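You operate a simulated robot arm through the tools that you are given. There is no shell and no other tool.

You are at the controls of a simulated two-armed robot. One attempt, no reset.

## Task
The union on the flush pipe weeps: tighten it with the blue spanner.
Fine: shut FLUSH and see 0 on its gauge first; spanner back; open FLUSH again, gauge in the green, union seat dry.
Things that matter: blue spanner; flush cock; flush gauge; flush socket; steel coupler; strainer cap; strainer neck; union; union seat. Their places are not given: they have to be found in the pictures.

It is judged by the outcome, as a careful person would: the job done as asked, and still so three seconds after it is handed in. It fails if anything else is knocked over, pushed out of place, dropped, spilled or broken.

## Robot
Two 7-joint arms with fingered hands on one trunk that stands fixed in place. Base frame: the origin is at the foot of the trunk, x ahead of it, y to its left, z up; the work surface is at about z = 800. Units: mm, rad, N and s.
The left shoulder is at [50, 170, 1314], the right one opposite. With the tool pointing down near the work surface each hand reaches from about 100 to 700 mm from the base axis, measured 20 degrees to its own side. Payload 4 kg a hand.
The tool frame of a hand sits at the grasp point between the pads (the TCP): z along the fingers, y along the line on which they close. The tips reach 26 mm beyond it. The gripper opens to 132 mm; its body begins 73 mm behind the TCP. The gripper is a hand of 4 fingers: y runs from the thumb to the fingers, the wrist lies at [0, 0, -224] in the tool frame, and closing takes about 1.5 s.
Orientation is that of the tool frame in the base frame, as a unit quaternion [x, y, z, w]. With the fingers straight down and closing along the base's y, the tool's x points along the base's -x, its y along +y and its z along -z.

## Interface
- The arms move only by the tool jog_arm. It takes "left_rows", "right_rows" or both (then of equal length, played together; a hand with none holds still); each is a list of rows, each an object of numbers (a shift or turn left out is 0, a gripper value left out holds the last): "dx", "dy", "dz": the shift along the base's x, y, z in mm; "ax", "ay", "az": the turn, a rotation vector about the base's x, y, z in rad. In form: [{"dx": .., "dy": .., "dz": .., "ax": .., "ay": .., "az": ..}, ...]. A call has 1 to 20 rows; each row is the pose to reach, as a shift and turn from the pose commanded when the call began. "left_jaw" and "right_jaw" are, for a hand that has rows, the gripper command, from -1 (fully open) to 1 (shut), values between in proportion, set as the call begins (left out, the last holds). A row lasts 0.2 s, in which the tool goes at most 50 mm and 0.15 rad; a call with a longer step from one row to the next is refused whole, and so is a gripper value outside its range. A pose out of reach is approached as far as the arm can. The call stops where the force on the tool passes 40 N (or 10 N more than at its start, if that is more) or the arm is blocked; 0.2 s more then pass. The fingers move at their own pace (about 108 mm/s each) and stop on an object; they squeeze with about 22 N. The grip force told is the motor's: it shows also when the fingers shut on nothing. Time passes only in rows, and 0.2 s behind the last, so rows that repeat a pose let the fingers close. It gives the time, the measured TCP pose, the force on the tool (base axes), the opening and the grip force at its end, in the units of the frame above (readings bear some noise), with the torque about the TCP (base axes, N m) and any sound that the robot's microphone picked up.
- Cameras (640 x 400 px; columns grow to the right, rows downward): "scene" is now at [123.7, -32.7, 1493.2]; the picture's right is [-0.35, -0.94, 0.00], its down [-0.60, 0.23, -0.77] and it looks along [0.72, -0.27, -0.64] (base axes); focal length 344 px, centre (320, 200). "left" rides on the left gripper at [-73, 6, -94] in its tool frame; the picture's right is [-0.08, -1.00, 0.00], its down [0.79, -0.06, -0.62] and it looks along [0.61, -0.05, 0.79] (tool axes); focal length 230 px, centre (320, 200). "right" rides on the right gripper at [73, 6, -93] in its tool frame; the picture's right is [-0.08, 1.00, 0.00], its down [-0.78, -0.06, -0.62] and it looks along [-0.62, -0.05, 0.79] (tool axes); focal length 230 px, centre (320, 200).
- capture(camera): a new picture of that camera. The clock stands still meanwhile.
- slide_trunk(by): moves the trunk up (or, below 0, down) by that many mm; the arms and the scene camera ride with it, the base frame stays. It gives what a move gives, with no picture.
- set_grasp(shape, hand): the hand has 4 fingers and takes this shape, open, in about a second: jaw (thumb against the fingers, like two jaws); tri (thumb and two fingers); tip (a fingertip pinch); poke (one finger out to press); point (the index stretched); flat (the hand flat); cup (the hand cupped); fist (a fist). The gripper value then closes the fingers along that shape, each until it touches; the sizes above hold for jaw. It gives what a move gives, with no picture.
- pan_tilt(pan, tilt): turns the head with the scene camera to pan (to the left, within 1.396 rad either way) and tilt (down, from -0.506 to 1.204), counted from straight ahead of the robot (the tilt from the chest, where the trunk bows). It gives what a move gives.
- probe_pixels(camera, pixels): for up to 12 pixels [column, row] of the newest picture of that camera ("zoom" is the newest enlarged one), the place [x, y, z] in the base frame of the surface seen there, good to about 3 mm, but the place of the scene camera against the robot may be out by one fixed shift of up to 12 mm in any direction. The clock stands still meanwhile.
- close_up(camera, box): a new picture of the part [left, top, right, bottom] of that camera's present view, enlarged. The clock stands still meanwhile.
- finish_job(): hands the job in; it is judged then, once.

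Leave the grippers open and the arms clear of the work at the hand-in unless told otherwise.

The tools are called after ">>>" as a command line: name --argument value ..., lists and objects as JSON in quotes. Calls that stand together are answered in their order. jog_arm: Moves the arms, as the interface text tells. Its arguments: {"type":"object","properties":{"left_rows":{"type":"array","items":{"type":"object","properties":{"dx":{"type":"number"},"dy":{"type":"number"},"dz":{"type":"number"},"ax":{"type":"number"},"ay":{"type":"number"},"az":{"type":"number"}}}},"left_jaw":{"type":"number"},"right_rows":{"type":"array","items":{"type":"object","properties":{"dx":{"type":"number"},"dy":{"type":"number"},"dz":{"type":"number"},"ax":{"type":"number"},"ay":{"type":"number"},"az":{"type":"number"}}}},"right_jaw":{"type":"number"}},"required":[]} The other tools are called the same way: slide_trunk (by) moves the trunk up or down; set_grasp (shape, hand) gives the hand a shape; pan_tilt (pan, tilt) turns the head that bears the scene camera; capture (camera) takes a picture; probe_pixels (camera, pixels) gives the place of the surface under pixels of a picture; close_up (camera, box) takes an enlarged picture of a part of a camera's view; finish_job () hands the job in.

At the start:

```text
clock: 0.0
left_tcp_pos: [458.4, -30.1, 1253.8]
left_orientation: [0.001, 1.0, 0.0, 0.0]
left_wrist_force: [0.1, -0.6, -0.2]
left_ft_torque: [0.02, -0.02, 0.01]
left_finger_gap: 131.7
left_finger_force: 0.1
left_shape: jaw
right_tcp_pos: [401.1, -455.9, 1188.8]
right_orientation: [0.0, 1.0, 0.001, -0.002]
right_wrist_force: [-0.9, 0.3, 0.5]
right_ft_torque: [-0.02, -0.01, -0.01]
right_finger_gap: 131.9
right_finger_force: 0.1
right_shape: jaw
trunk travel left (down, up): [-325.0, 26.0]
head pan, tilt (commanded): [-0.361, 0.698]
```

scene: 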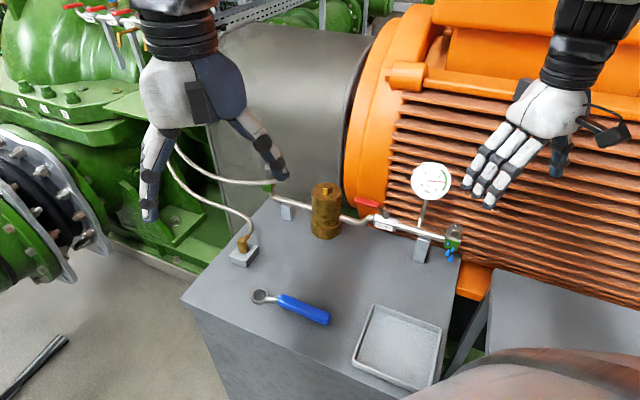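
right: 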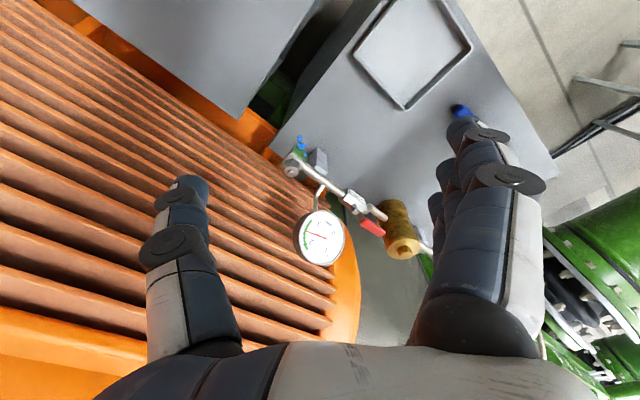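
left: 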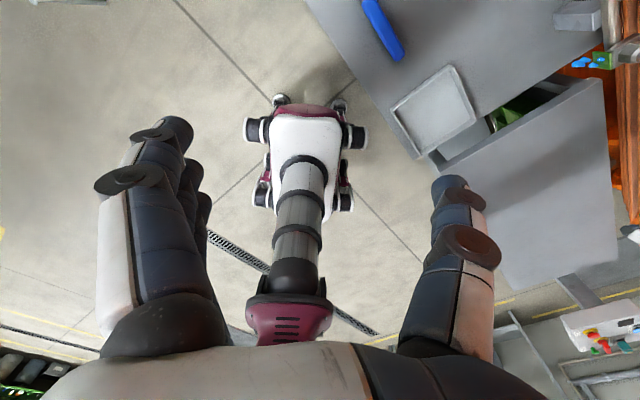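

I see a grey bench with a blue spanner, a tray, a brass strainer, a pipe with a red-handled cock, a gauge and small fittings. I'll take enlarged pictures of the pipe area and the spanner first.

>>> close_up --camera "scene" --box '[340, 150, 500, 270]'

>>> close_up --camera "scene" --box '[200, 170, 360, 270]'

>>> close_up --camera "scene" --box '[220, 260, 380, 360]'

>>> close_up --camera "scene" --box '[0, 0, 240, 150]'

```text
3.33 times, centred on (420, 210) of scene
```

zoom: 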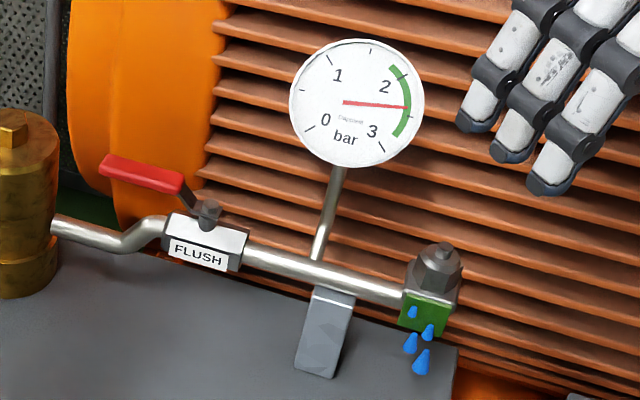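

```text
4.00 times, centred on (280, 220) of scene
```

zoom: 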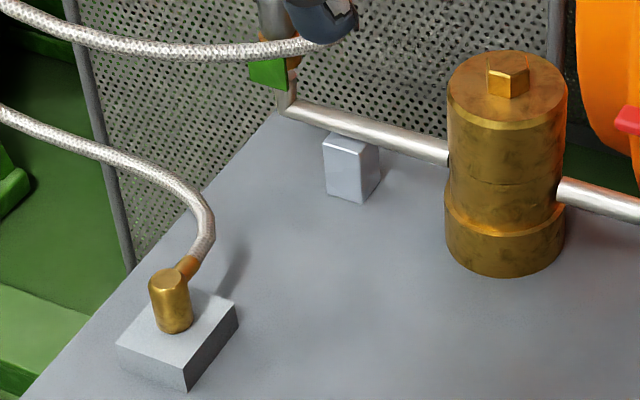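

```text
4.00 times, centred on (300, 310) of scene
```

zoom: 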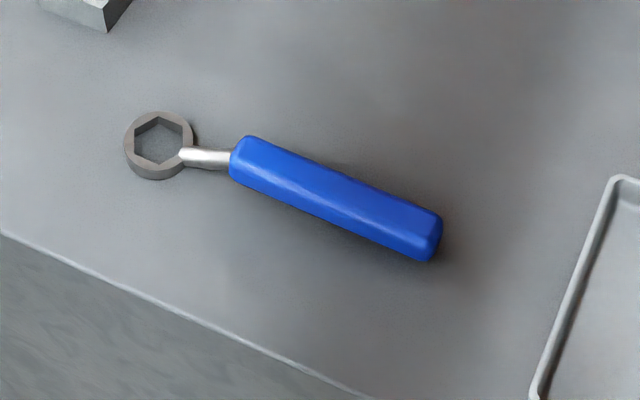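

```text
2.67 times, centred on (120, 75) of scene
```

zoom: 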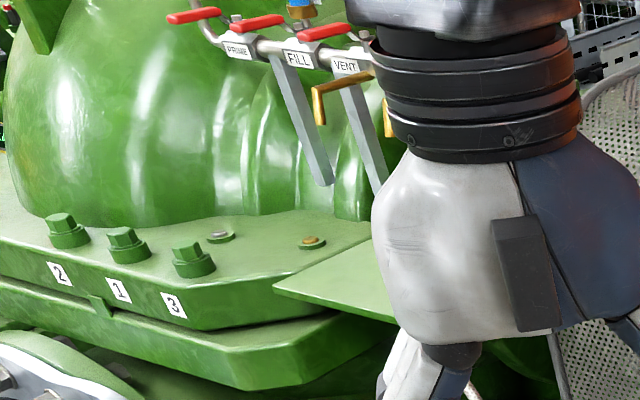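

The gauge reads about 2.4 (green), the red FLUSH cock lies on the pipe, and a dark hex union with blue drips sits at the pipe end. I'll enlarge the union and the cock more, to find the axis of the hex.

>>> close_up --camera "scene" --box '[424, 200, 488, 270]'

>>> close_up --camera "scene" --box '[340, 180, 420, 240]'

>>> close_up --camera "scene" --box '[400, 155, 460, 205]'

>>> close_up --camera "right" --box '[260, 120, 440, 280]'

```text
5.71 times, centred on (456, 235) of scene
```

zoom: 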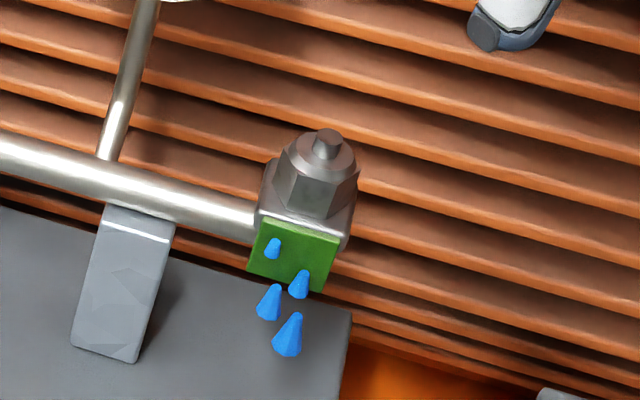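

```text
6.67 times, centred on (380, 210) of scene
```

zoom: 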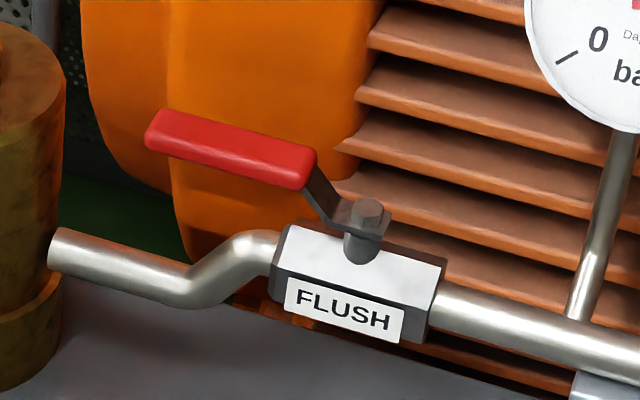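

```text
8.00 times, centred on (430, 180) of scene
```

zoom: 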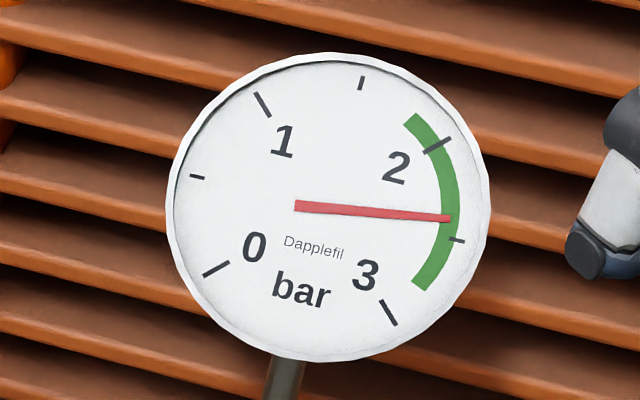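

```text
2.50 times, centred on (350, 200) of right
```

zoom: 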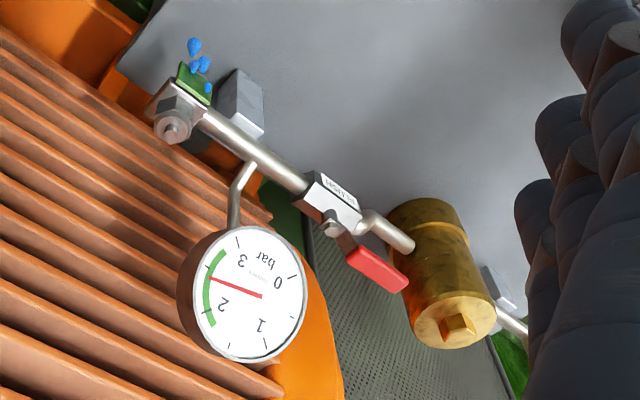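

The union hex axis is vertical, with a top-facing nut, so the ring spanner drops on from above. Now I take a fresh scene picture and probe the key points: spanner ring (258,297), handle, union top, cock pivot and lever, pipe.

>>> capture --camera "scene"

>>> probe_pixels --camera "scene" --pixels '[[259, 297], [268, 298], [281, 300], [304, 307], [327, 318], [457, 227], [455, 232], [385, 212], [377, 207], [361, 202], [405, 230], [431, 182]]'

>>> capture --camera "right"

>>> probe_pixels --camera "right" --pixels '[[279, 169], [288, 160], [343, 210], [352, 219], [368, 228], [330, 185], [302, 142], [321, 238], [402, 250], [403, 107]]'

```text
taken
```

scene: 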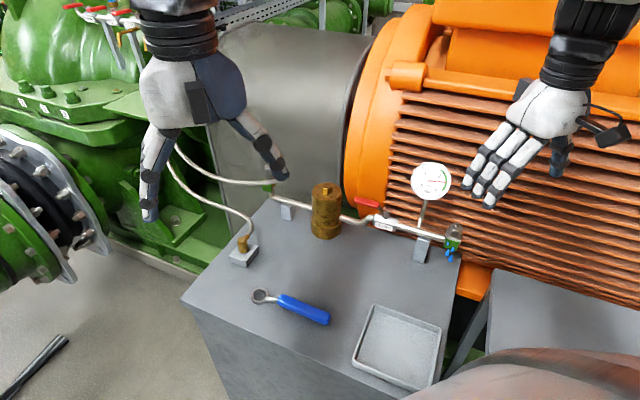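

```text
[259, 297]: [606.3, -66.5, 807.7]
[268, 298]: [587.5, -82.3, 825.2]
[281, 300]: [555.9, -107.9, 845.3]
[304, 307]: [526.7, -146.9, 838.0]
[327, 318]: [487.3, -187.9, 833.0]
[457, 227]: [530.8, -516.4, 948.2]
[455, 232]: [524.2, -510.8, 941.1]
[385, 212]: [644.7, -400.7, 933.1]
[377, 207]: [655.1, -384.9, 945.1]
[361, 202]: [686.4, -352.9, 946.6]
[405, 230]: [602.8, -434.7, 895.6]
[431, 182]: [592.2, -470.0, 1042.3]
```

```text
taken
```

right: 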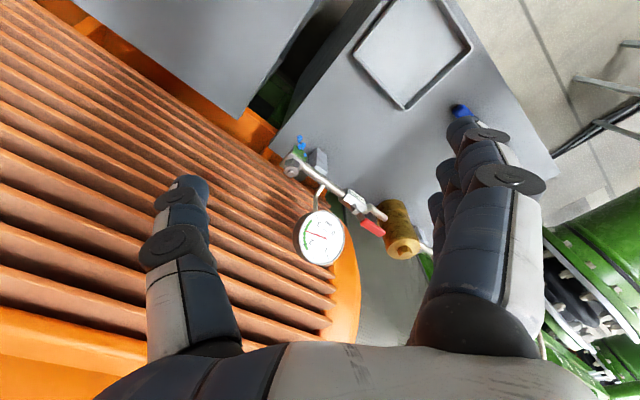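

```text
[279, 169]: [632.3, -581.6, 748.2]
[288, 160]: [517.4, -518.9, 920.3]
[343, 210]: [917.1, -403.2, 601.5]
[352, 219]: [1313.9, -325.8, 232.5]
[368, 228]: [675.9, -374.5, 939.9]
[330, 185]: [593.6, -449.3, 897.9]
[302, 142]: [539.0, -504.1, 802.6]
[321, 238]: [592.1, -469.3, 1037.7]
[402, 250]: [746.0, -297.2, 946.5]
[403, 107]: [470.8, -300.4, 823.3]
```

Spanner ring is at about (606,-66,808), handle runs to (487,-188); union near (527,-515,945); cock pivot near (645,-400,933). The gauge centre agrees in both cameras to within about 5 mm. Next: swing the left arm away to the left, and bring the right hand a bit closer over the pipe so its camera sees cock and union.

>>> jog_arm --left_rows '[{"dy": 35}, {"dy": 70}, {"dy": 105}, {"dy": 140}, {"dy": 175}, {"dy": 210}, {"dy": 245}, {"dy": 270}]' --right_rows '[{"dx": 6, "dz": -10}, {"dx": 14, "dz": -22}, {"dx": 22, "dz": -34}, {"dx": 30, "dz": -46}, {"dx": 38, "dz": -58}, {"dx": 44, "dz": -68}, {"dx": 50, "dz": -76}, {"dx": 50, "dz": -80}]'

>>> capture --camera "right"

>>> capture --camera "scene"

```text
clock: 1.8
left_tcp_pos: [456.8, 240.4, 1252.3]
left_orientation: [-0.001, 1.0, 0.0, 0.0]
left_wrist_force: [-0.8, 0.5, -0.3]
left_ft_torque: [-0.01, 0.0, 0.0]
left_finger_gap: 131.7
left_finger_force: 0.0
left_shape: jaw
right_tcp_pos: [450.4, -456.0, 1108.0]
right_orientation: [0.0, 1.0, 0.0, 0.0]
right_wrist_force: [-0.1, 0.1, -0.3]
right_ft_torque: [0.0, 0.0, 0.02]
right_finger_gap: 131.5
right_finger_force: 0.1
right_shape: jaw
trunk travel left (down, up): [-325.0, 26.0]
head pan, tilt (commanded): [-0.361, 0.698]
```

```text
taken
```

right: 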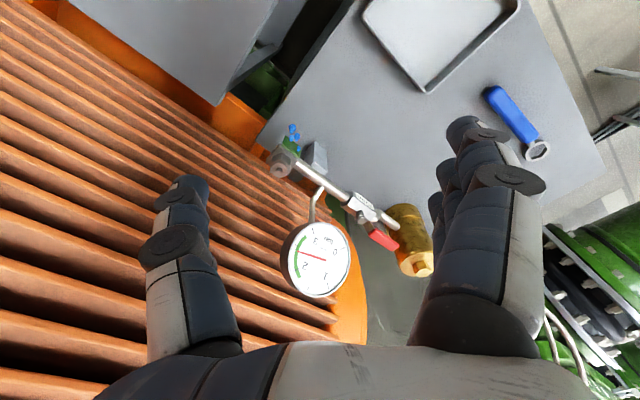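

```text
taken
```

scene: 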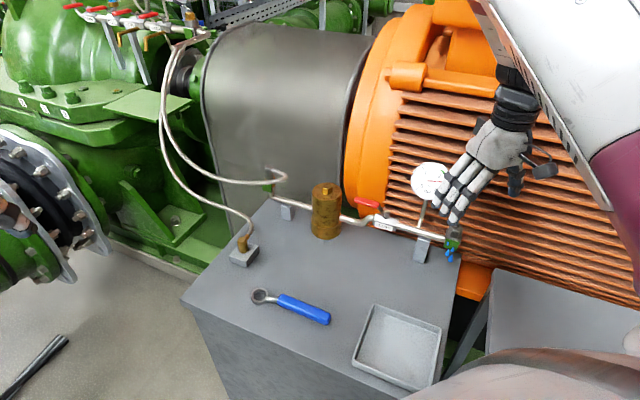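

The right camera now sees the whole pipe. I enlarge the union at (283,160), the cock at (370,215) and probe both.

>>> close_up --camera "right" --box '[250, 120, 330, 190]'

>>> probe_pixels --camera "zoom" --pixels '[[230, 320], [225, 390], [320, 180], [420, 320], [480, 240], [500, 400], [560, 480]]'

>>> close_up --camera "right" --box '[330, 170, 440, 280]'

```text
5.71 times, centred on (290, 155) of right
```

zoom: 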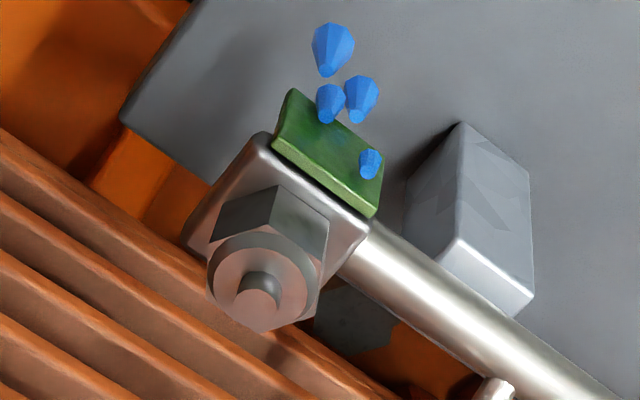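

```text
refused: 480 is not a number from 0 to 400
```

```text
3.64 times, centred on (385, 225) of right
```

zoom: 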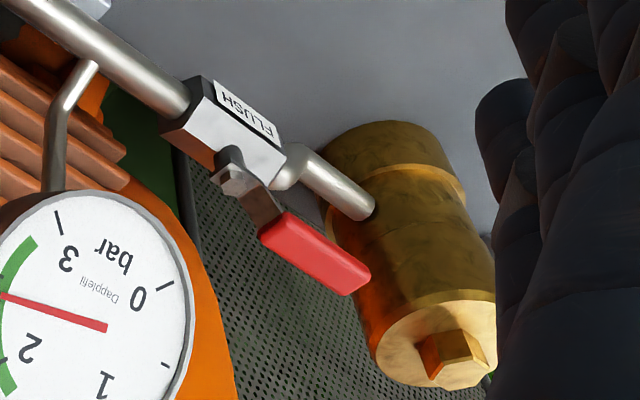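

The second zoom shows the cock pivot bolt at (235,180), red lever from (275,230) to (360,285). I'll probe these, then zoom on the union again and probe it.

>>> probe_pixels --camera "zoom" --pixels '[[236, 182], [262, 205], [280, 230], [315, 250], [350, 278], [225, 115], [245, 125], [335, 185], [440, 350], [410, 335], [80, 110], [150, 90]]'

>>> close_up --camera "right" --box '[250, 120, 330, 190]'

>>> probe_pixels --camera "zoom" --pixels '[[258, 302], [226, 270], [295, 245], [275, 205], [320, 230], [300, 180], [210, 220], [350, 230], [330, 150], [420, 290], [480, 280], [265, 265]]'

```text
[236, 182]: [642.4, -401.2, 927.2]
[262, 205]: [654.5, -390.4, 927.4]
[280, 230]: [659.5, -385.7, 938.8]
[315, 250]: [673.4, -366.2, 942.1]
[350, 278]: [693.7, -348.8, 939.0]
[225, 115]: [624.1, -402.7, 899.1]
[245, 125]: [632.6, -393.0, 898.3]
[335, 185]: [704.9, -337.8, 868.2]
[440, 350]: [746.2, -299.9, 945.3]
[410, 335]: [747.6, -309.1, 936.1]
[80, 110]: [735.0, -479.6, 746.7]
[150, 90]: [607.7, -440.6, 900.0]
```

```text
5.71 times, centred on (290, 155) of right
```

zoom: 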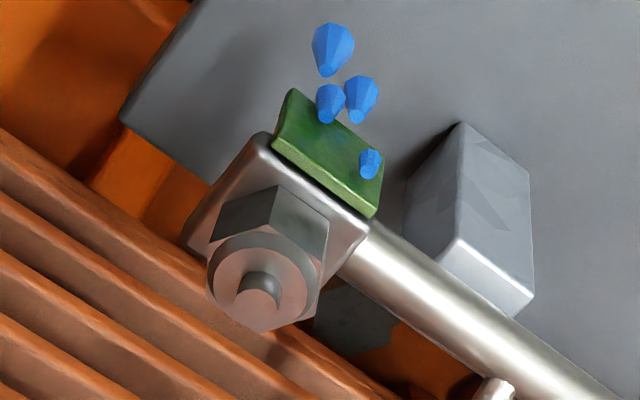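

```text
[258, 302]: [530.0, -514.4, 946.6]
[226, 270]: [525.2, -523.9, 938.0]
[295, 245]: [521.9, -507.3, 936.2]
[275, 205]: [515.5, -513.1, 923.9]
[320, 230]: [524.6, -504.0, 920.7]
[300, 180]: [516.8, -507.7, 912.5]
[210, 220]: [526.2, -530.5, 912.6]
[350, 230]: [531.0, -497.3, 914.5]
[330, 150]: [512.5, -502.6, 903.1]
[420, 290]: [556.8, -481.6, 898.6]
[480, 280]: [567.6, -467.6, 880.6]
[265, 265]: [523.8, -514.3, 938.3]
```

Nut: stub top (530,-514,947), nut top z≈937, nut base z≈912. Cock lever: pivot (642,-401), tip about (697,-345), top z≈941. I check how near the motor fins are behind the lever, and the bench height.

>>> probe_pixels --camera "scene" --pixels '[[395, 200], [410, 210], [400, 180], [385, 195], [465, 225], [480, 240], [440, 215], [250, 280], [340, 290], [300, 340], [290, 210], [242, 252]]'

>>> close_up --camera "right" --box '[262, 140, 306, 180]'

>>> close_up --camera "right" --box '[440, 70, 570, 180]'

```text
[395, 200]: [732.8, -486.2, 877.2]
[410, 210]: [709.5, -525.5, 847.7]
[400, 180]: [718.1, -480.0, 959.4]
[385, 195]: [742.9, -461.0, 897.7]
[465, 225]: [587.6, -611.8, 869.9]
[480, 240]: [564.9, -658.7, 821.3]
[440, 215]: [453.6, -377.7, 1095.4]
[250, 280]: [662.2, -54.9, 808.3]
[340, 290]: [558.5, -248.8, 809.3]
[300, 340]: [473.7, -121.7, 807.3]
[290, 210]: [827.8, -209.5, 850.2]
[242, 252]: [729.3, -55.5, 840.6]
```

```text
10.00 times, centred on (284, 160) of right
```

zoom: 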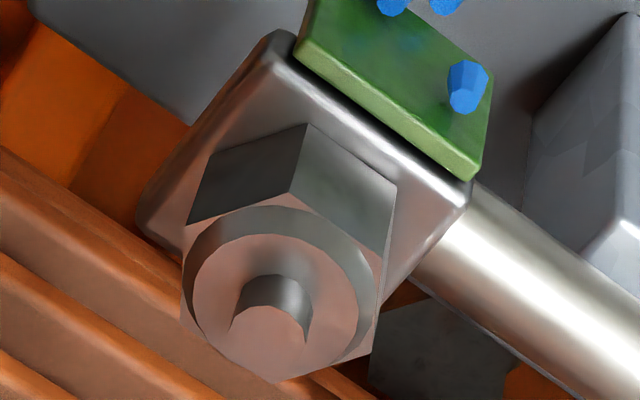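

```text
3.64 times, centred on (505, 125) of right
```

zoom: 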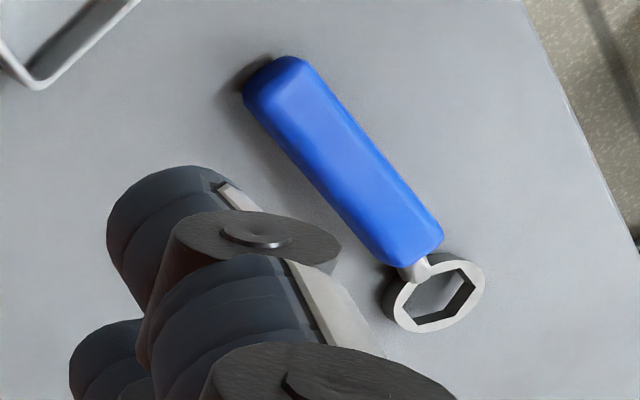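

The bench top is at z≈808, and the motor fins are ~40 mm clear of the lever's swing on the far side. To turn the lever I'd like a slim pusher, so I try the "poke" shape on the right hand and look at where the finger tip is.

>>> set_grasp --shape "poke" --hand "right"

>>> capture --camera "right"

>>> capture --camera "scene"

```text
clock: 2.7
left_tcp_pos: [457.6, 239.9, 1253.4]
left_orientation: [0.0, 1.0, 0.0, 0.0]
left_wrist_force: [-0.6, -0.1, -0.6]
left_ft_torque: [-0.01, 0.03, -0.02]
left_finger_gap: 131.7
left_finger_force: 0.0
left_shape: jaw
right_tcp_pos: [451.5, -455.9, 1108.9]
right_orientation: [0.0, 1.0, 0.0, 0.0]
right_wrist_force: [-0.3, 1.0, 0.0]
right_ft_torque: [-0.02, -0.01, 0.01]
right_finger_gap: 0.0
right_finger_force: 0.0
right_shape: poke
trunk travel left (down, up): [-325.0, 26.0]
head pan, tilt (commanded): [-0.361, 0.698]
```

```text
taken
```

right: 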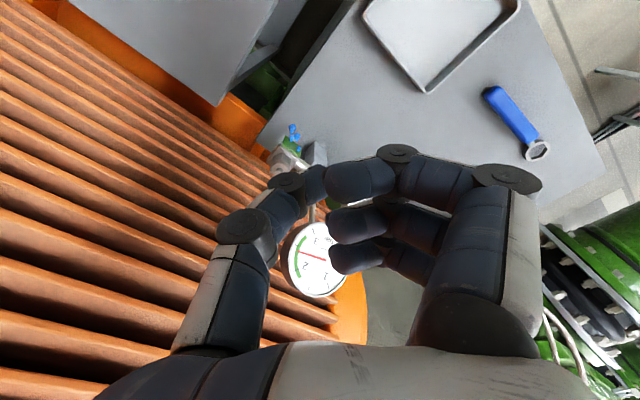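

```text
taken
```

scene: 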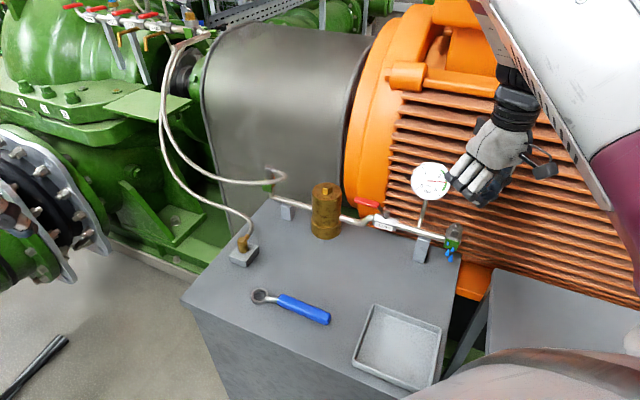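

"Poke" brings thumb and index together, with no long slim finger. I try "point" (index stretched).

>>> set_grasp --shape "point" --hand "right"

>>> capture --camera "right"

>>> close_up --camera "scene" --box '[400, 60, 600, 220]'

```text
clock: 3.6
left_tcp_pos: [457.2, 239.0, 1253.3]
left_orientation: [-0.001, 1.0, 0.0, 0.0]
left_wrist_force: [-0.3, -0.7, 0.5]
left_ft_torque: [-0.01, -0.01, -0.01]
left_finger_gap: 131.8
left_finger_force: 0.1
left_shape: jaw
right_tcp_pos: [450.2, -457.3, 1108.4]
right_orientation: [-0.001, 1.0, 0.0, -0.001]
right_wrist_force: [0.1, -0.5, 0.7]
right_ft_torque: [-0.02, -0.06, -0.01]
right_finger_gap: 125.9
right_finger_force: 0.1
right_shape: point
trunk travel left (down, up): [-325.0, 26.0]
head pan, tilt (commanded): [-0.361, 0.698]
```

```text
taken
```

right: 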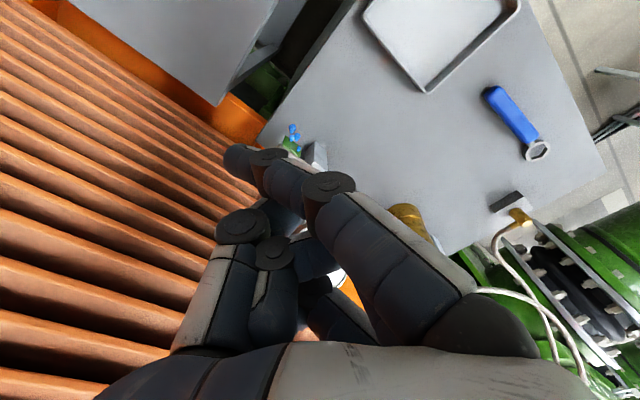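

```text
2.50 times, centred on (500, 140) of scene
```

zoom: 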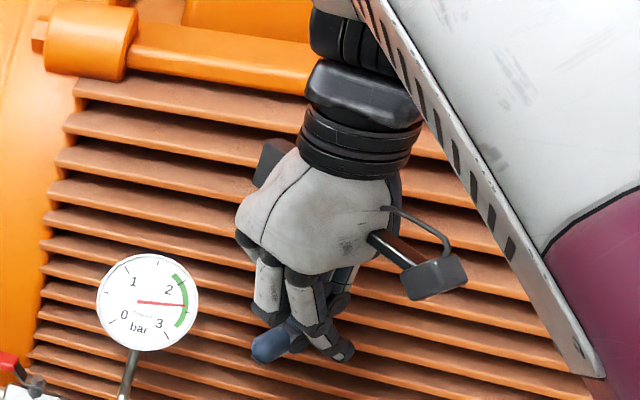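

"Point" leaves a slanted finger with the others bunched. I try "tip" (a fingertip pinch).

>>> set_grasp --shape "tip" --hand "right"

>>> capture --camera "right"

>>> close_up --camera "scene" --box '[400, 60, 600, 220]'

```text
clock: 4.5
left_tcp_pos: [457.7, 239.3, 1252.9]
left_orientation: [0.0, 1.0, -0.001, 0.0]
left_wrist_force: [0.0, -0.3, 0.6]
left_ft_torque: [-0.01, 0.02, -0.02]
left_finger_gap: 132.1
left_finger_force: 0.1
left_shape: jaw
right_tcp_pos: [450.4, -455.5, 1108.9]
right_orientation: [-0.001, 1.0, 0.001, -0.001]
right_wrist_force: [0.8, -0.3, 0.2]
right_ft_torque: [-0.01, -0.01, -0.01]
right_finger_gap: 131.8
right_finger_force: 0.1
right_shape: tip
trunk travel left (down, up): [-325.0, 26.0]
head pan, tilt (commanded): [-0.361, 0.698]
```

```text
taken
```

right: 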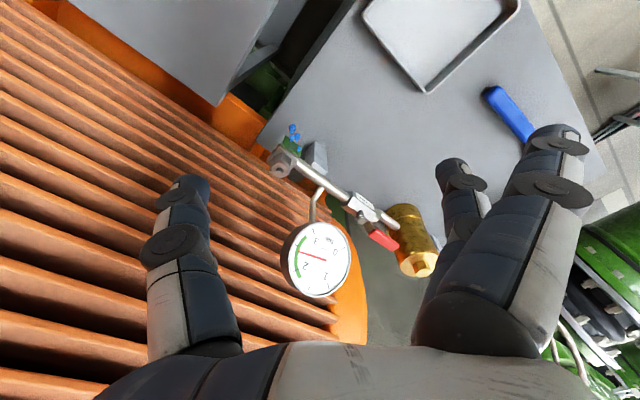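

```text
2.50 times, centred on (500, 140) of scene
```

zoom: 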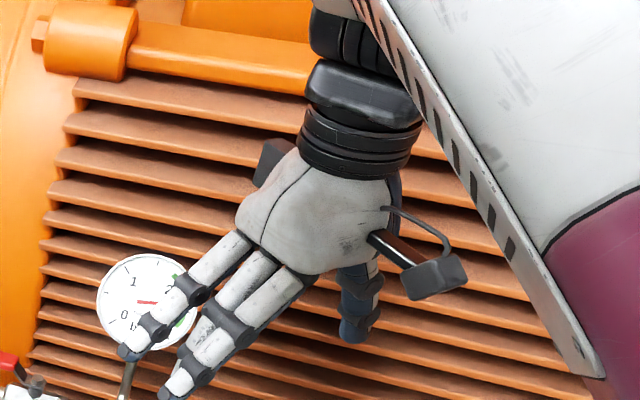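

In "tip" some fingers splay out. I close it partly (command 0.3) to see how the pinch looks.

>>> jog_arm --right_rows '[{"dx": 0}, {"dx": 0}, {"dx": 0}, {"dx": 0}]' --right_jaw 0.5

>>> capture --camera "right"

>>> close_up --camera "scene" --box '[400, 60, 600, 220]'

```text
clock: 5.5
left_tcp_pos: [456.9, 239.3, 1254.4]
left_orientation: [0.0, 1.0, 0.0, 0.0]
left_wrist_force: [-0.1, -1.1, 0.1]
left_ft_torque: [0.04, -0.01, -0.03]
left_finger_gap: 132.0
left_finger_force: 0.0
left_shape: jaw
right_tcp_pos: [451.2, -455.8, 1109.1]
right_orientation: [0.001, 1.0, 0.001, -0.001]
right_wrist_force: [0.4, 0.2, -0.4]
right_ft_torque: [-0.03, 0.0, -0.03]
right_finger_gap: 33.6
right_finger_force: 0.0
right_shape: tip
trunk travel left (down, up): [-325.0, 26.0]
head pan, tilt (commanded): [-0.361, 0.698]
```

```text
taken
```

right: 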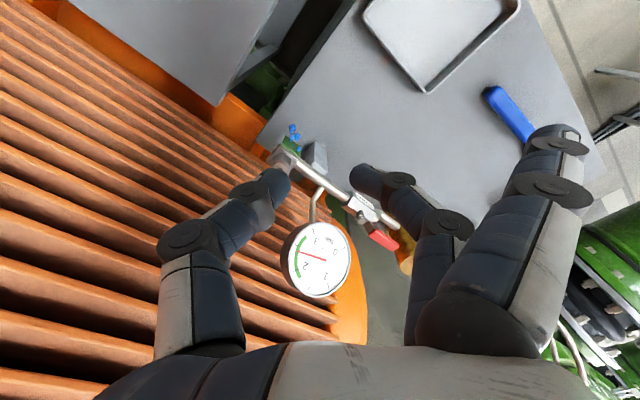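

```text
2.50 times, centred on (500, 140) of scene
```

zoom: 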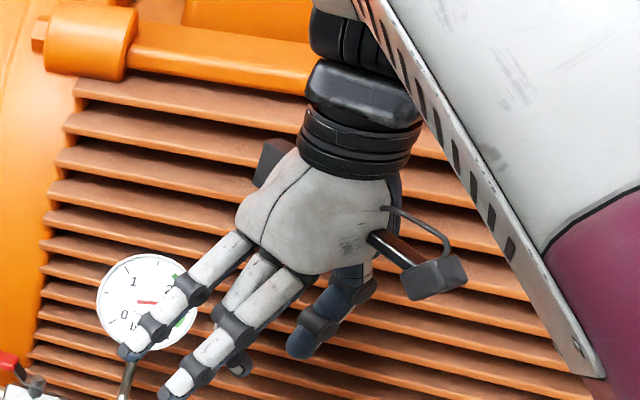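

In "tip" only one finger closes onto the thumb, with the two outer fingers held away: a slim pincer good for caging the lever. I'll raise the right hand 100 mm, then lower the trunk 100 mm for better reach to the cock.

>>> jog_arm --right_rows '[{"dz": 35}, {"dz": 70}, {"dz": 105}, {"dz": 105}]' --right_jaw 0.25

>>> slide_trunk --by -100

>>> capture --camera "scene"

>>> capture --camera "right"

```text
clock: 6.5
left_tcp_pos: [457.6, 239.4, 1253.4]
left_orientation: [0.0, 1.0, 0.001, 0.0]
left_wrist_force: [0.5, 0.1, 0.8]
left_ft_torque: [-0.01, -0.02, 0.01]
left_finger_gap: 131.9
left_finger_force: 0.0
left_shape: jaw
right_tcp_pos: [448.9, -454.7, 1215.0]
right_orientation: [0.0, 1.0, 0.0, -0.002]
right_wrist_force: [-0.2, 0.1, 0.7]
right_ft_torque: [0.02, 0.03, -0.01]
right_finger_gap: 49.2
right_finger_force: 0.1
right_shape: tip
trunk travel left (down, up): [-325.0, 26.0]
head pan, tilt (commanded): [-0.361, 0.698]
```

```text
clock: 7.8
left_tcp_pos: [458.7, 239.7, 1153.8]
left_orientation: [0.0, 1.0, 0.0, 0.001]
left_wrist_force: [-0.4, 0.3, -0.4]
left_ft_torque: [0.02, -0.02, 0.02]
left_finger_gap: 132.1
left_finger_force: 0.0
left_shape: jaw
right_tcp_pos: [450.7, -455.5, 1113.9]
right_orientation: [-0.001, 1.0, 0.0, 0.0]
right_wrist_force: [0.2, 0.2, 0.9]
right_ft_torque: [0.02, -0.01, 0.01]
right_finger_gap: 49.1
right_finger_force: 0.0
right_shape: tip
trunk travel left (down, up): [-225.0, 126.0]
head pan, tilt (commanded): [-0.361, 0.698]
```

```text
taken
```

scene: 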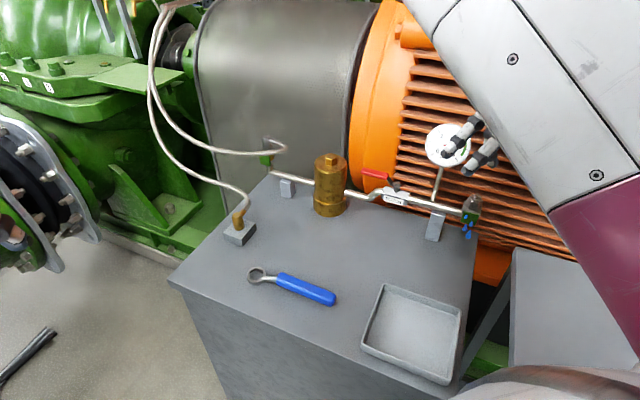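

```text
taken
```

right: 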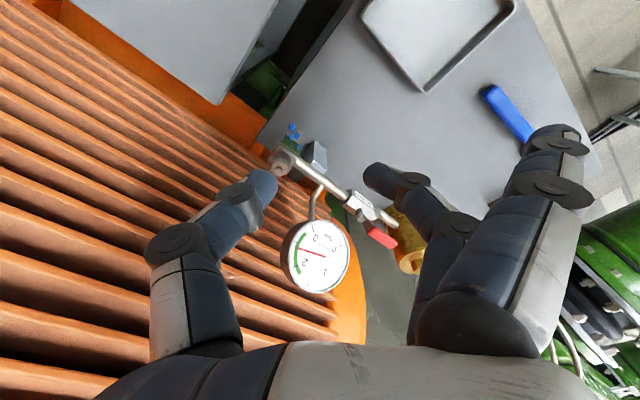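

I now carry the pincer at a safe height to above the lever (683,-360), yawing +0.4 rad so that thumb and finger come on either side of it.

>>> jog_arm --right_rows '[{"dz": 30}, {"dx": 30, "dy": 20, "dz": 45, "az": 0.05}, {"dx": 65, "dy": 40, "dz": 45, "az": 0.1}, {"dx": 100, "dy": 60, "dz": 45, "az": 0.2}, {"dx": 135, "dy": 75, "dz": 45, "az": 0.3}, {"dx": 170, "dy": 85, "dz": 45, "az": 0.4}, {"dx": 205, "dy": 95, "dz": 45, "az": 0.4}, {"dx": 232, "dy": 95, "dz": 45, "az": 0.4}, {"dx": 232, "dy": 95, "dz": 20, "az": 0.4}]'

>>> capture --camera "right"

>>> capture --camera "scene"

```text
clock: 9.8
left_tcp_pos: [458.8, 240.2, 1152.8]
left_orientation: [0.0, 1.0, -0.001, 0.001]
left_wrist_force: [-0.2, 0.4, 0.1]
left_ft_torque: [-0.04, -0.01, 0.02]
left_finger_gap: 132.1
left_finger_force: 0.0
left_shape: jaw
right_tcp_pos: [683.4, -359.7, 1134.3]
right_orientation: [-0.199, 0.98, -0.001, 0.0]
right_wrist_force: [-0.9, 0.6, 0.2]
right_ft_torque: [-0.01, 0.01, 0.0]
right_finger_gap: 49.2
right_finger_force: 0.0
right_shape: tip
trunk travel left (down, up): [-225.0, 126.0]
head pan, tilt (commanded): [-0.361, 0.698]
```

```text
taken
```

right: 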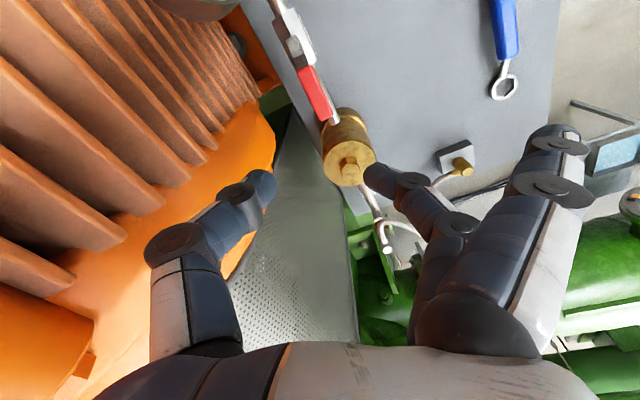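

```text
taken
```

scene: 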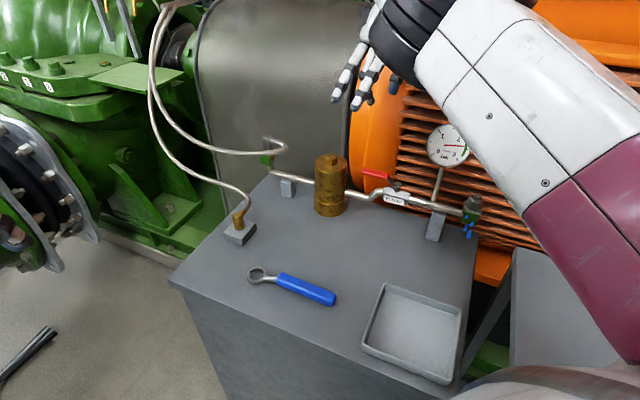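

The hand is above the lever (lever seen at (315,90) in the right picture). Before descending, I check how high the forearm runs relative to the gauge.

>>> probe_pixels --camera "scene" --pixels '[[430, 60], [450, 80], [480, 130], [500, 160], [530, 195], [560, 240], [600, 290], [540, 120], [600, 180], [390, 60]]'

>>> probe_pixels --camera "right" --pixels '[[262, 185], [375, 180], [320, 95], [332, 118], [297, 47], [350, 160], [558, 140], [503, 85]]'

```text
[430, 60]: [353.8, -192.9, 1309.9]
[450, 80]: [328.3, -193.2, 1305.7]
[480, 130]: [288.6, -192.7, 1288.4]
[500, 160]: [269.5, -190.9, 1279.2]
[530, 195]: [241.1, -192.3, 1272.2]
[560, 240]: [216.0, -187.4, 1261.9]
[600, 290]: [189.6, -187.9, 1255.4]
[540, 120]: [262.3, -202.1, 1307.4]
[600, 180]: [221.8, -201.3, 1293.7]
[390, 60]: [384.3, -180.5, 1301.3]
```

```text
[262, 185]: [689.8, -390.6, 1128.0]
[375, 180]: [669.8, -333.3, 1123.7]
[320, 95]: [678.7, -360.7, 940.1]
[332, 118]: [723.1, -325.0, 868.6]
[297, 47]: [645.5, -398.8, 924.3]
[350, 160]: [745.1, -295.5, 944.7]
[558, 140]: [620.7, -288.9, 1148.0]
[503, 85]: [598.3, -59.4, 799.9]
```

Forearm is high (z≈1300), clear of the gauge. Lever at (679,-361,940) lies between thumb and finger. I descend to just above the lever.

>>> jog_arm --right_rows '[{"dz": -30}, {"dz": -60}, {"dz": -90}, {"dz": -115}, {"dz": -135}, {"dz": -145}]'

>>> capture --camera "right"

>>> capture --camera "scene"

```text
clock: 11.2
left_tcp_pos: [459.7, 238.5, 1153.1]
left_orientation: [-0.001, 1.0, 0.0, 0.001]
left_wrist_force: [0.2, 0.2, -0.3]
left_ft_torque: [0.0, 0.02, 0.0]
left_finger_gap: 131.9
left_finger_force: 0.0
left_shape: jaw
right_tcp_pos: [682.3, -360.7, 988.2]
right_orientation: [-0.198, 0.98, 0.0, 0.001]
right_wrist_force: [-0.6, 0.2, 0.0]
right_ft_torque: [-0.01, 0.0, 0.01]
right_finger_gap: 49.1
right_finger_force: 0.1
right_shape: tip
trunk travel left (down, up): [-225.0, 126.0]
head pan, tilt (commanded): [-0.361, 0.698]
```

```text
taken
```

right: 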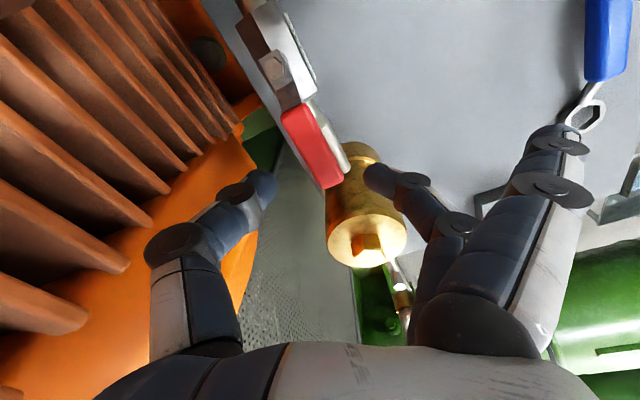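

```text
taken
```

scene: 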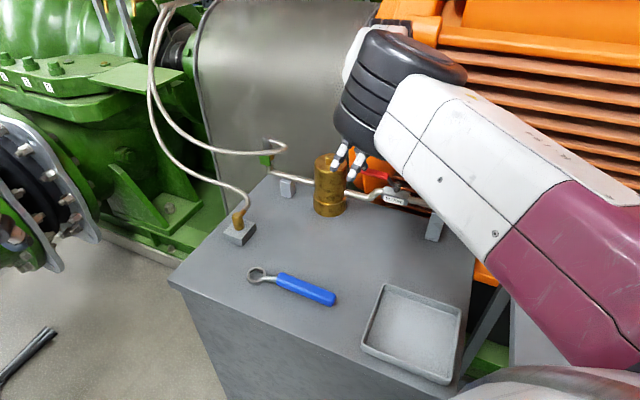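

I zoom the scene near the strainer to see how near the outer fingers are to it.

>>> close_up --camera "scene" --box '[300, 120, 440, 220]'

>>> probe_pixels --camera "zoom" --pixels '[[168, 215], [178, 170], [240, 250], [265, 200], [210, 240], [130, 150], [350, 250], [335, 245]]'

```text
4.00 times, centred on (370, 170) of scene
```

zoom: 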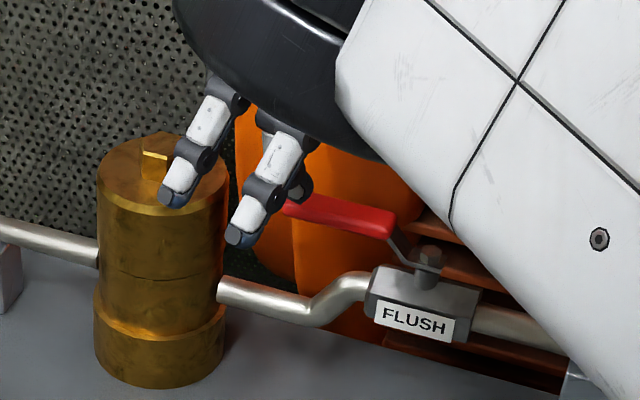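

```text
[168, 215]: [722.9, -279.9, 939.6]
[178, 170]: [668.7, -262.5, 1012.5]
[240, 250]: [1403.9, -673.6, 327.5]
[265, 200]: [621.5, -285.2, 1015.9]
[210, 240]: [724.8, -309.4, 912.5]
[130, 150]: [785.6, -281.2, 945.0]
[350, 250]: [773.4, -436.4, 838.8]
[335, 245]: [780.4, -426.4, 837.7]
```

Outer fingers are about 40 mm clear of the strainer. I lower the last 43 mm so thumb and finger straddle the lever.

>>> jog_arm --right_rows '[{"dz": -12}, {"dz": -24}, {"dz": -36}, {"dz": -44}]'

>>> capture --camera "right"

>>> close_up --camera "scene" --box '[300, 120, 440, 220]'

```text
clock: 12.2
left_tcp_pos: [458.9, 238.3, 1153.0]
left_orientation: [0.001, 1.0, 0.0, -0.001]
left_wrist_force: [-1.2, 0.2, -0.3]
left_ft_torque: [0.0, -0.04, 0.0]
left_finger_gap: 132.0
left_finger_force: 0.0
left_shape: jaw
right_tcp_pos: [682.2, -360.4, 944.4]
right_orientation: [-0.198, 0.98, 0.0, -0.002]
right_wrist_force: [-0.4, -0.8, -0.5]
right_ft_torque: [0.01, 0.0, -0.01]
right_finger_gap: 49.0
right_finger_force: 0.2
right_shape: tip
trunk travel left (down, up): [-225.0, 126.0]
head pan, tilt (commanded): [-0.361, 0.698]
```

```text
taken
```

right: 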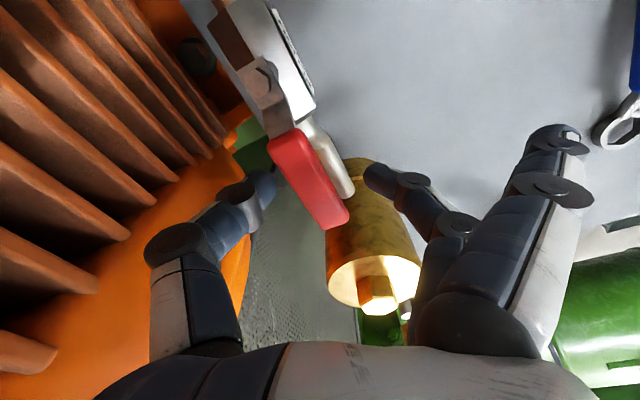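

```text
4.00 times, centred on (370, 170) of scene
```

zoom: 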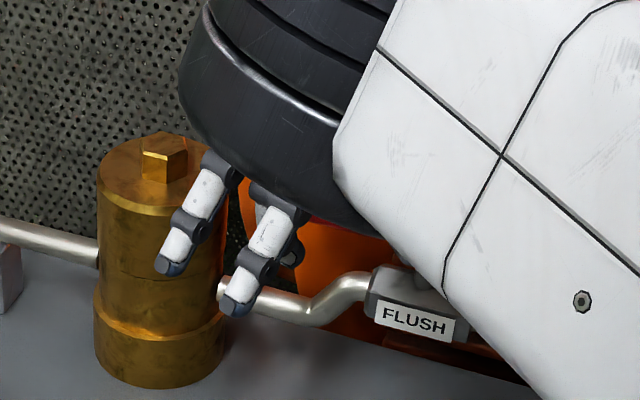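

The lever is between thumb (265,185) and finger (375,180). I lower 12 mm more for overlap, then test a gentle move toward the robot (thumb pulling the lever), in small steps.

>>> jog_arm --right_rows '[{"dz": -6}, {"dz": -12}, {"dx": -4, "dy": 4, "dz": -12}, {"dx": -8, "dy": 8, "dz": -12}, {"dx": -12, "dy": 12, "dz": -12}, {"dx": -15, "dy": 15, "dz": -12}, {"dx": -18, "dy": 18, "dz": -12}, {"dx": -21, "dy": 21, "dz": -12}]'

>>> capture --camera "right"

```text
clock: 14.0
left_tcp_pos: [459.3, 239.1, 1154.1]
left_orientation: [-0.001, 1.0, 0.0, 0.0]
left_wrist_force: [0.6, 0.6, 0.2]
left_ft_torque: [0.01, 0.01, -0.02]
left_finger_gap: 131.7
left_finger_force: 0.2
left_shape: jaw
right_tcp_pos: [661.8, -338.8, 931.7]
right_orientation: [-0.199, 0.98, -0.001, 0.001]
right_wrist_force: [3.2, 0.5, 1.5]
right_ft_torque: [-0.02, 0.02, 0.12]
right_finger_gap: 50.6
right_finger_force: 0.0
right_shape: tip
trunk travel left (down, up): [-225.0, 126.0]
head pan, tilt (commanded): [-0.361, 0.698]
```

```text
taken
```

right: 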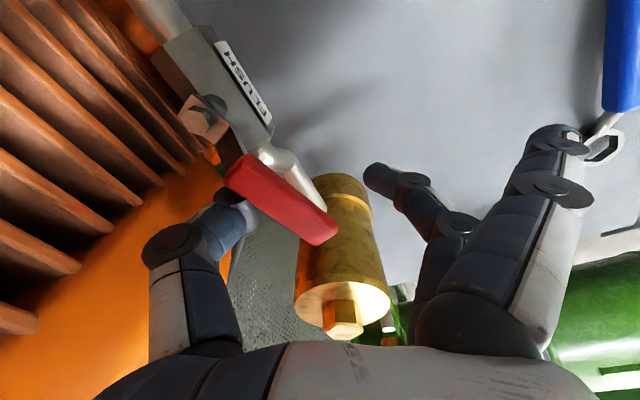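

The lever followed the thumb toward the robot with only ~3 N (it has turned relative to the valve body), so that is the closing way. I continue along an arc about the pivot (643,-400), yaw fixed.

>>> jog_arm --right_rows '[{"dx": -2.3, "dy": 4.5}, {"dx": -4.6, "dy": 8.9}, {"dx": -7.3, "dy": 12.8}, {"dx": -10.1, "dy": 16.7}, {"dx": -14, "dy": 19.4}, {"dx": -18.1, "dy": 21.8}, {"dx": -22.7, "dy": 23.4}, {"dx": -27.3, "dy": 24.4}, {"dx": -32, "dy": 24.6}, {"dx": -36.9, "dy": 24.4}, {"dx": -41.6, "dy": 23.8}, {"dx": -46.3, "dy": 22.7}]'

>>> capture --camera "right"

>>> capture --camera "scene"

```text
clock: 15.9
left_tcp_pos: [460.6, 239.9, 1152.8]
left_orientation: [-0.001, 1.0, -0.001, 0.0]
left_wrist_force: [0.0, -1.3, -0.1]
left_ft_torque: [-0.01, 0.0, -0.01]
left_finger_gap: 131.9
left_finger_force: 0.0
left_shape: jaw
right_tcp_pos: [633.2, -348.1, 927.2]
right_orientation: [-0.171, 0.985, 0.004, 0.003]
right_wrist_force: [28.6, 23.7, -0.8]
right_ft_torque: [-0.11, 0.14, 1.32]
right_finger_gap: 42.8
right_finger_force: 0.1
right_shape: tip
trunk travel left (down, up): [-225.0, 126.0]
head pan, tilt (commanded): [-0.361, 0.698]
stopped in row 9 (right hand): the force on the tool passed its limit at 46 N (the readings are from after the stop); the commanded pose is now the measured one
```

```text
taken
```

right: 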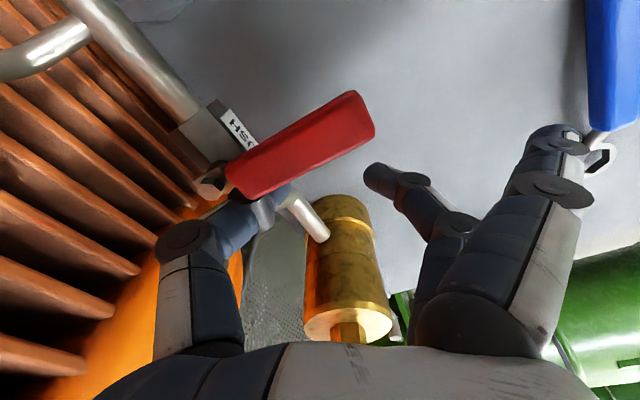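

```text
taken
```

scene: 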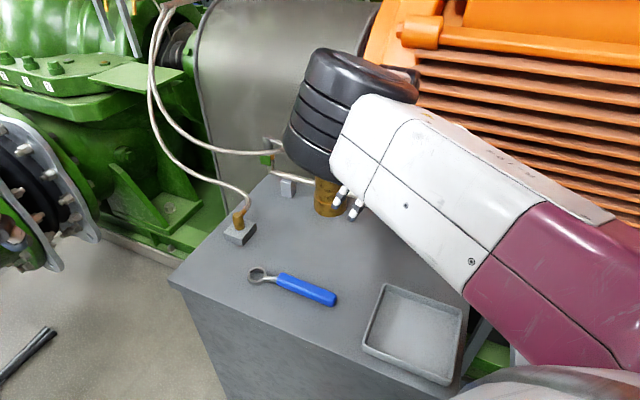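

It stopped at 46 N: the thumb is now near the pivot, with the lever from (215,185) to (365,115). I probe the lever and thumb to see the lever's angle before going on.

>>> probe_pixels --camera "right" --pixels '[[240, 178], [275, 160], [310, 140], [350, 115], [365, 130], [210, 185], [265, 205], [240, 215], [300, 215], [180, 140], [225, 130], [150, 70]]'

>>> close_up --camera "right" --box '[140, 60, 400, 260]'

```text
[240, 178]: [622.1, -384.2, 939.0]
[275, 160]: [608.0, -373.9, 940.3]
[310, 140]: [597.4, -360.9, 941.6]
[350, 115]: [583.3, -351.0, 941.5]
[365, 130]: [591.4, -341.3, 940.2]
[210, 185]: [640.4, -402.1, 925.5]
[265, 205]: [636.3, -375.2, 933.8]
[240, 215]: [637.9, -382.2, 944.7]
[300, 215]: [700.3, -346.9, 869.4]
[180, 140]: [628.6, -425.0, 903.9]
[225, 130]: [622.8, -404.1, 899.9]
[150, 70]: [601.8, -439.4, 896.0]
```

```text
2.00 times, centred on (270, 160) of right
```

zoom: 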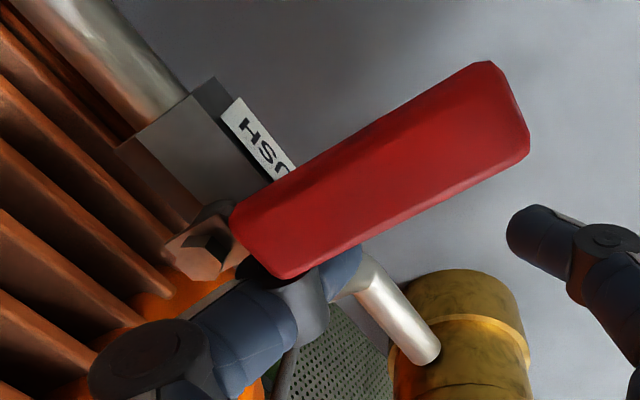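

The lever now points from (642,-401) to (587,-346): azimuth ≈135°, a full quarter turn across the pipe, and it stopped hard: FLUSH is shut. I back the thumb off the lever, rise, and draw the hand back to see the gauge.

>>> jog_arm --right_rows '[{"dx": 4, "dy": 4}, {"dx": 9, "dy": 9}, {"dx": 14, "dy": 14}, {"dx": 14, "dy": 14, "dz": 20}, {"dx": 14, "dy": 14, "dz": 50}, {"dx": 14, "dy": 14, "dz": 90}, {"dx": 14, "dy": 14, "dz": 130}, {"dx": 10, "dy": 30, "dz": 170}, {"dx": -10, "dy": 60, "dz": 200}, {"dx": -50, "dy": 80, "dz": 220}, {"dx": -90, "dy": 100, "dz": 220}, {"dx": -130, "dy": 120, "dz": 220}]'

>>> capture --camera "scene"

>>> capture --camera "right"

```text
clock: 18.5
left_tcp_pos: [456.9, 239.3, 1152.8]
left_orientation: [0.0, 1.0, 0.0, 0.001]
left_wrist_force: [0.4, 0.0, -0.1]
left_ft_torque: [-0.03, -0.05, 0.03]
left_finger_gap: 132.0
left_finger_force: 0.1
left_shape: jaw
right_tcp_pos: [496.0, -239.6, 1140.1]
right_orientation: [-0.152, 0.988, 0.035, -0.003]
right_wrist_force: [0.2, 0.0, 1.0]
right_ft_torque: [-0.03, 0.02, 0.02]
right_finger_gap: 49.4
right_finger_force: 0.0
right_shape: tip
trunk travel left (down, up): [-225.0, 126.0]
head pan, tilt (commanded): [-0.361, 0.698]
```

```text
taken
```

scene: 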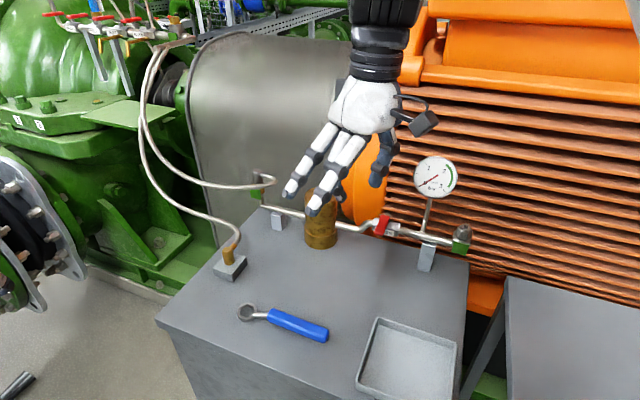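

```text
taken
```

right: 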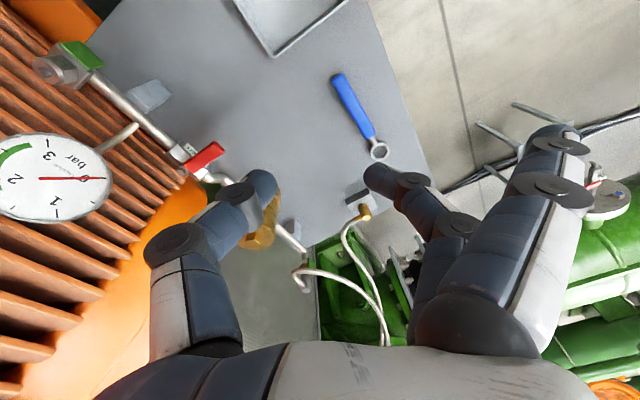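

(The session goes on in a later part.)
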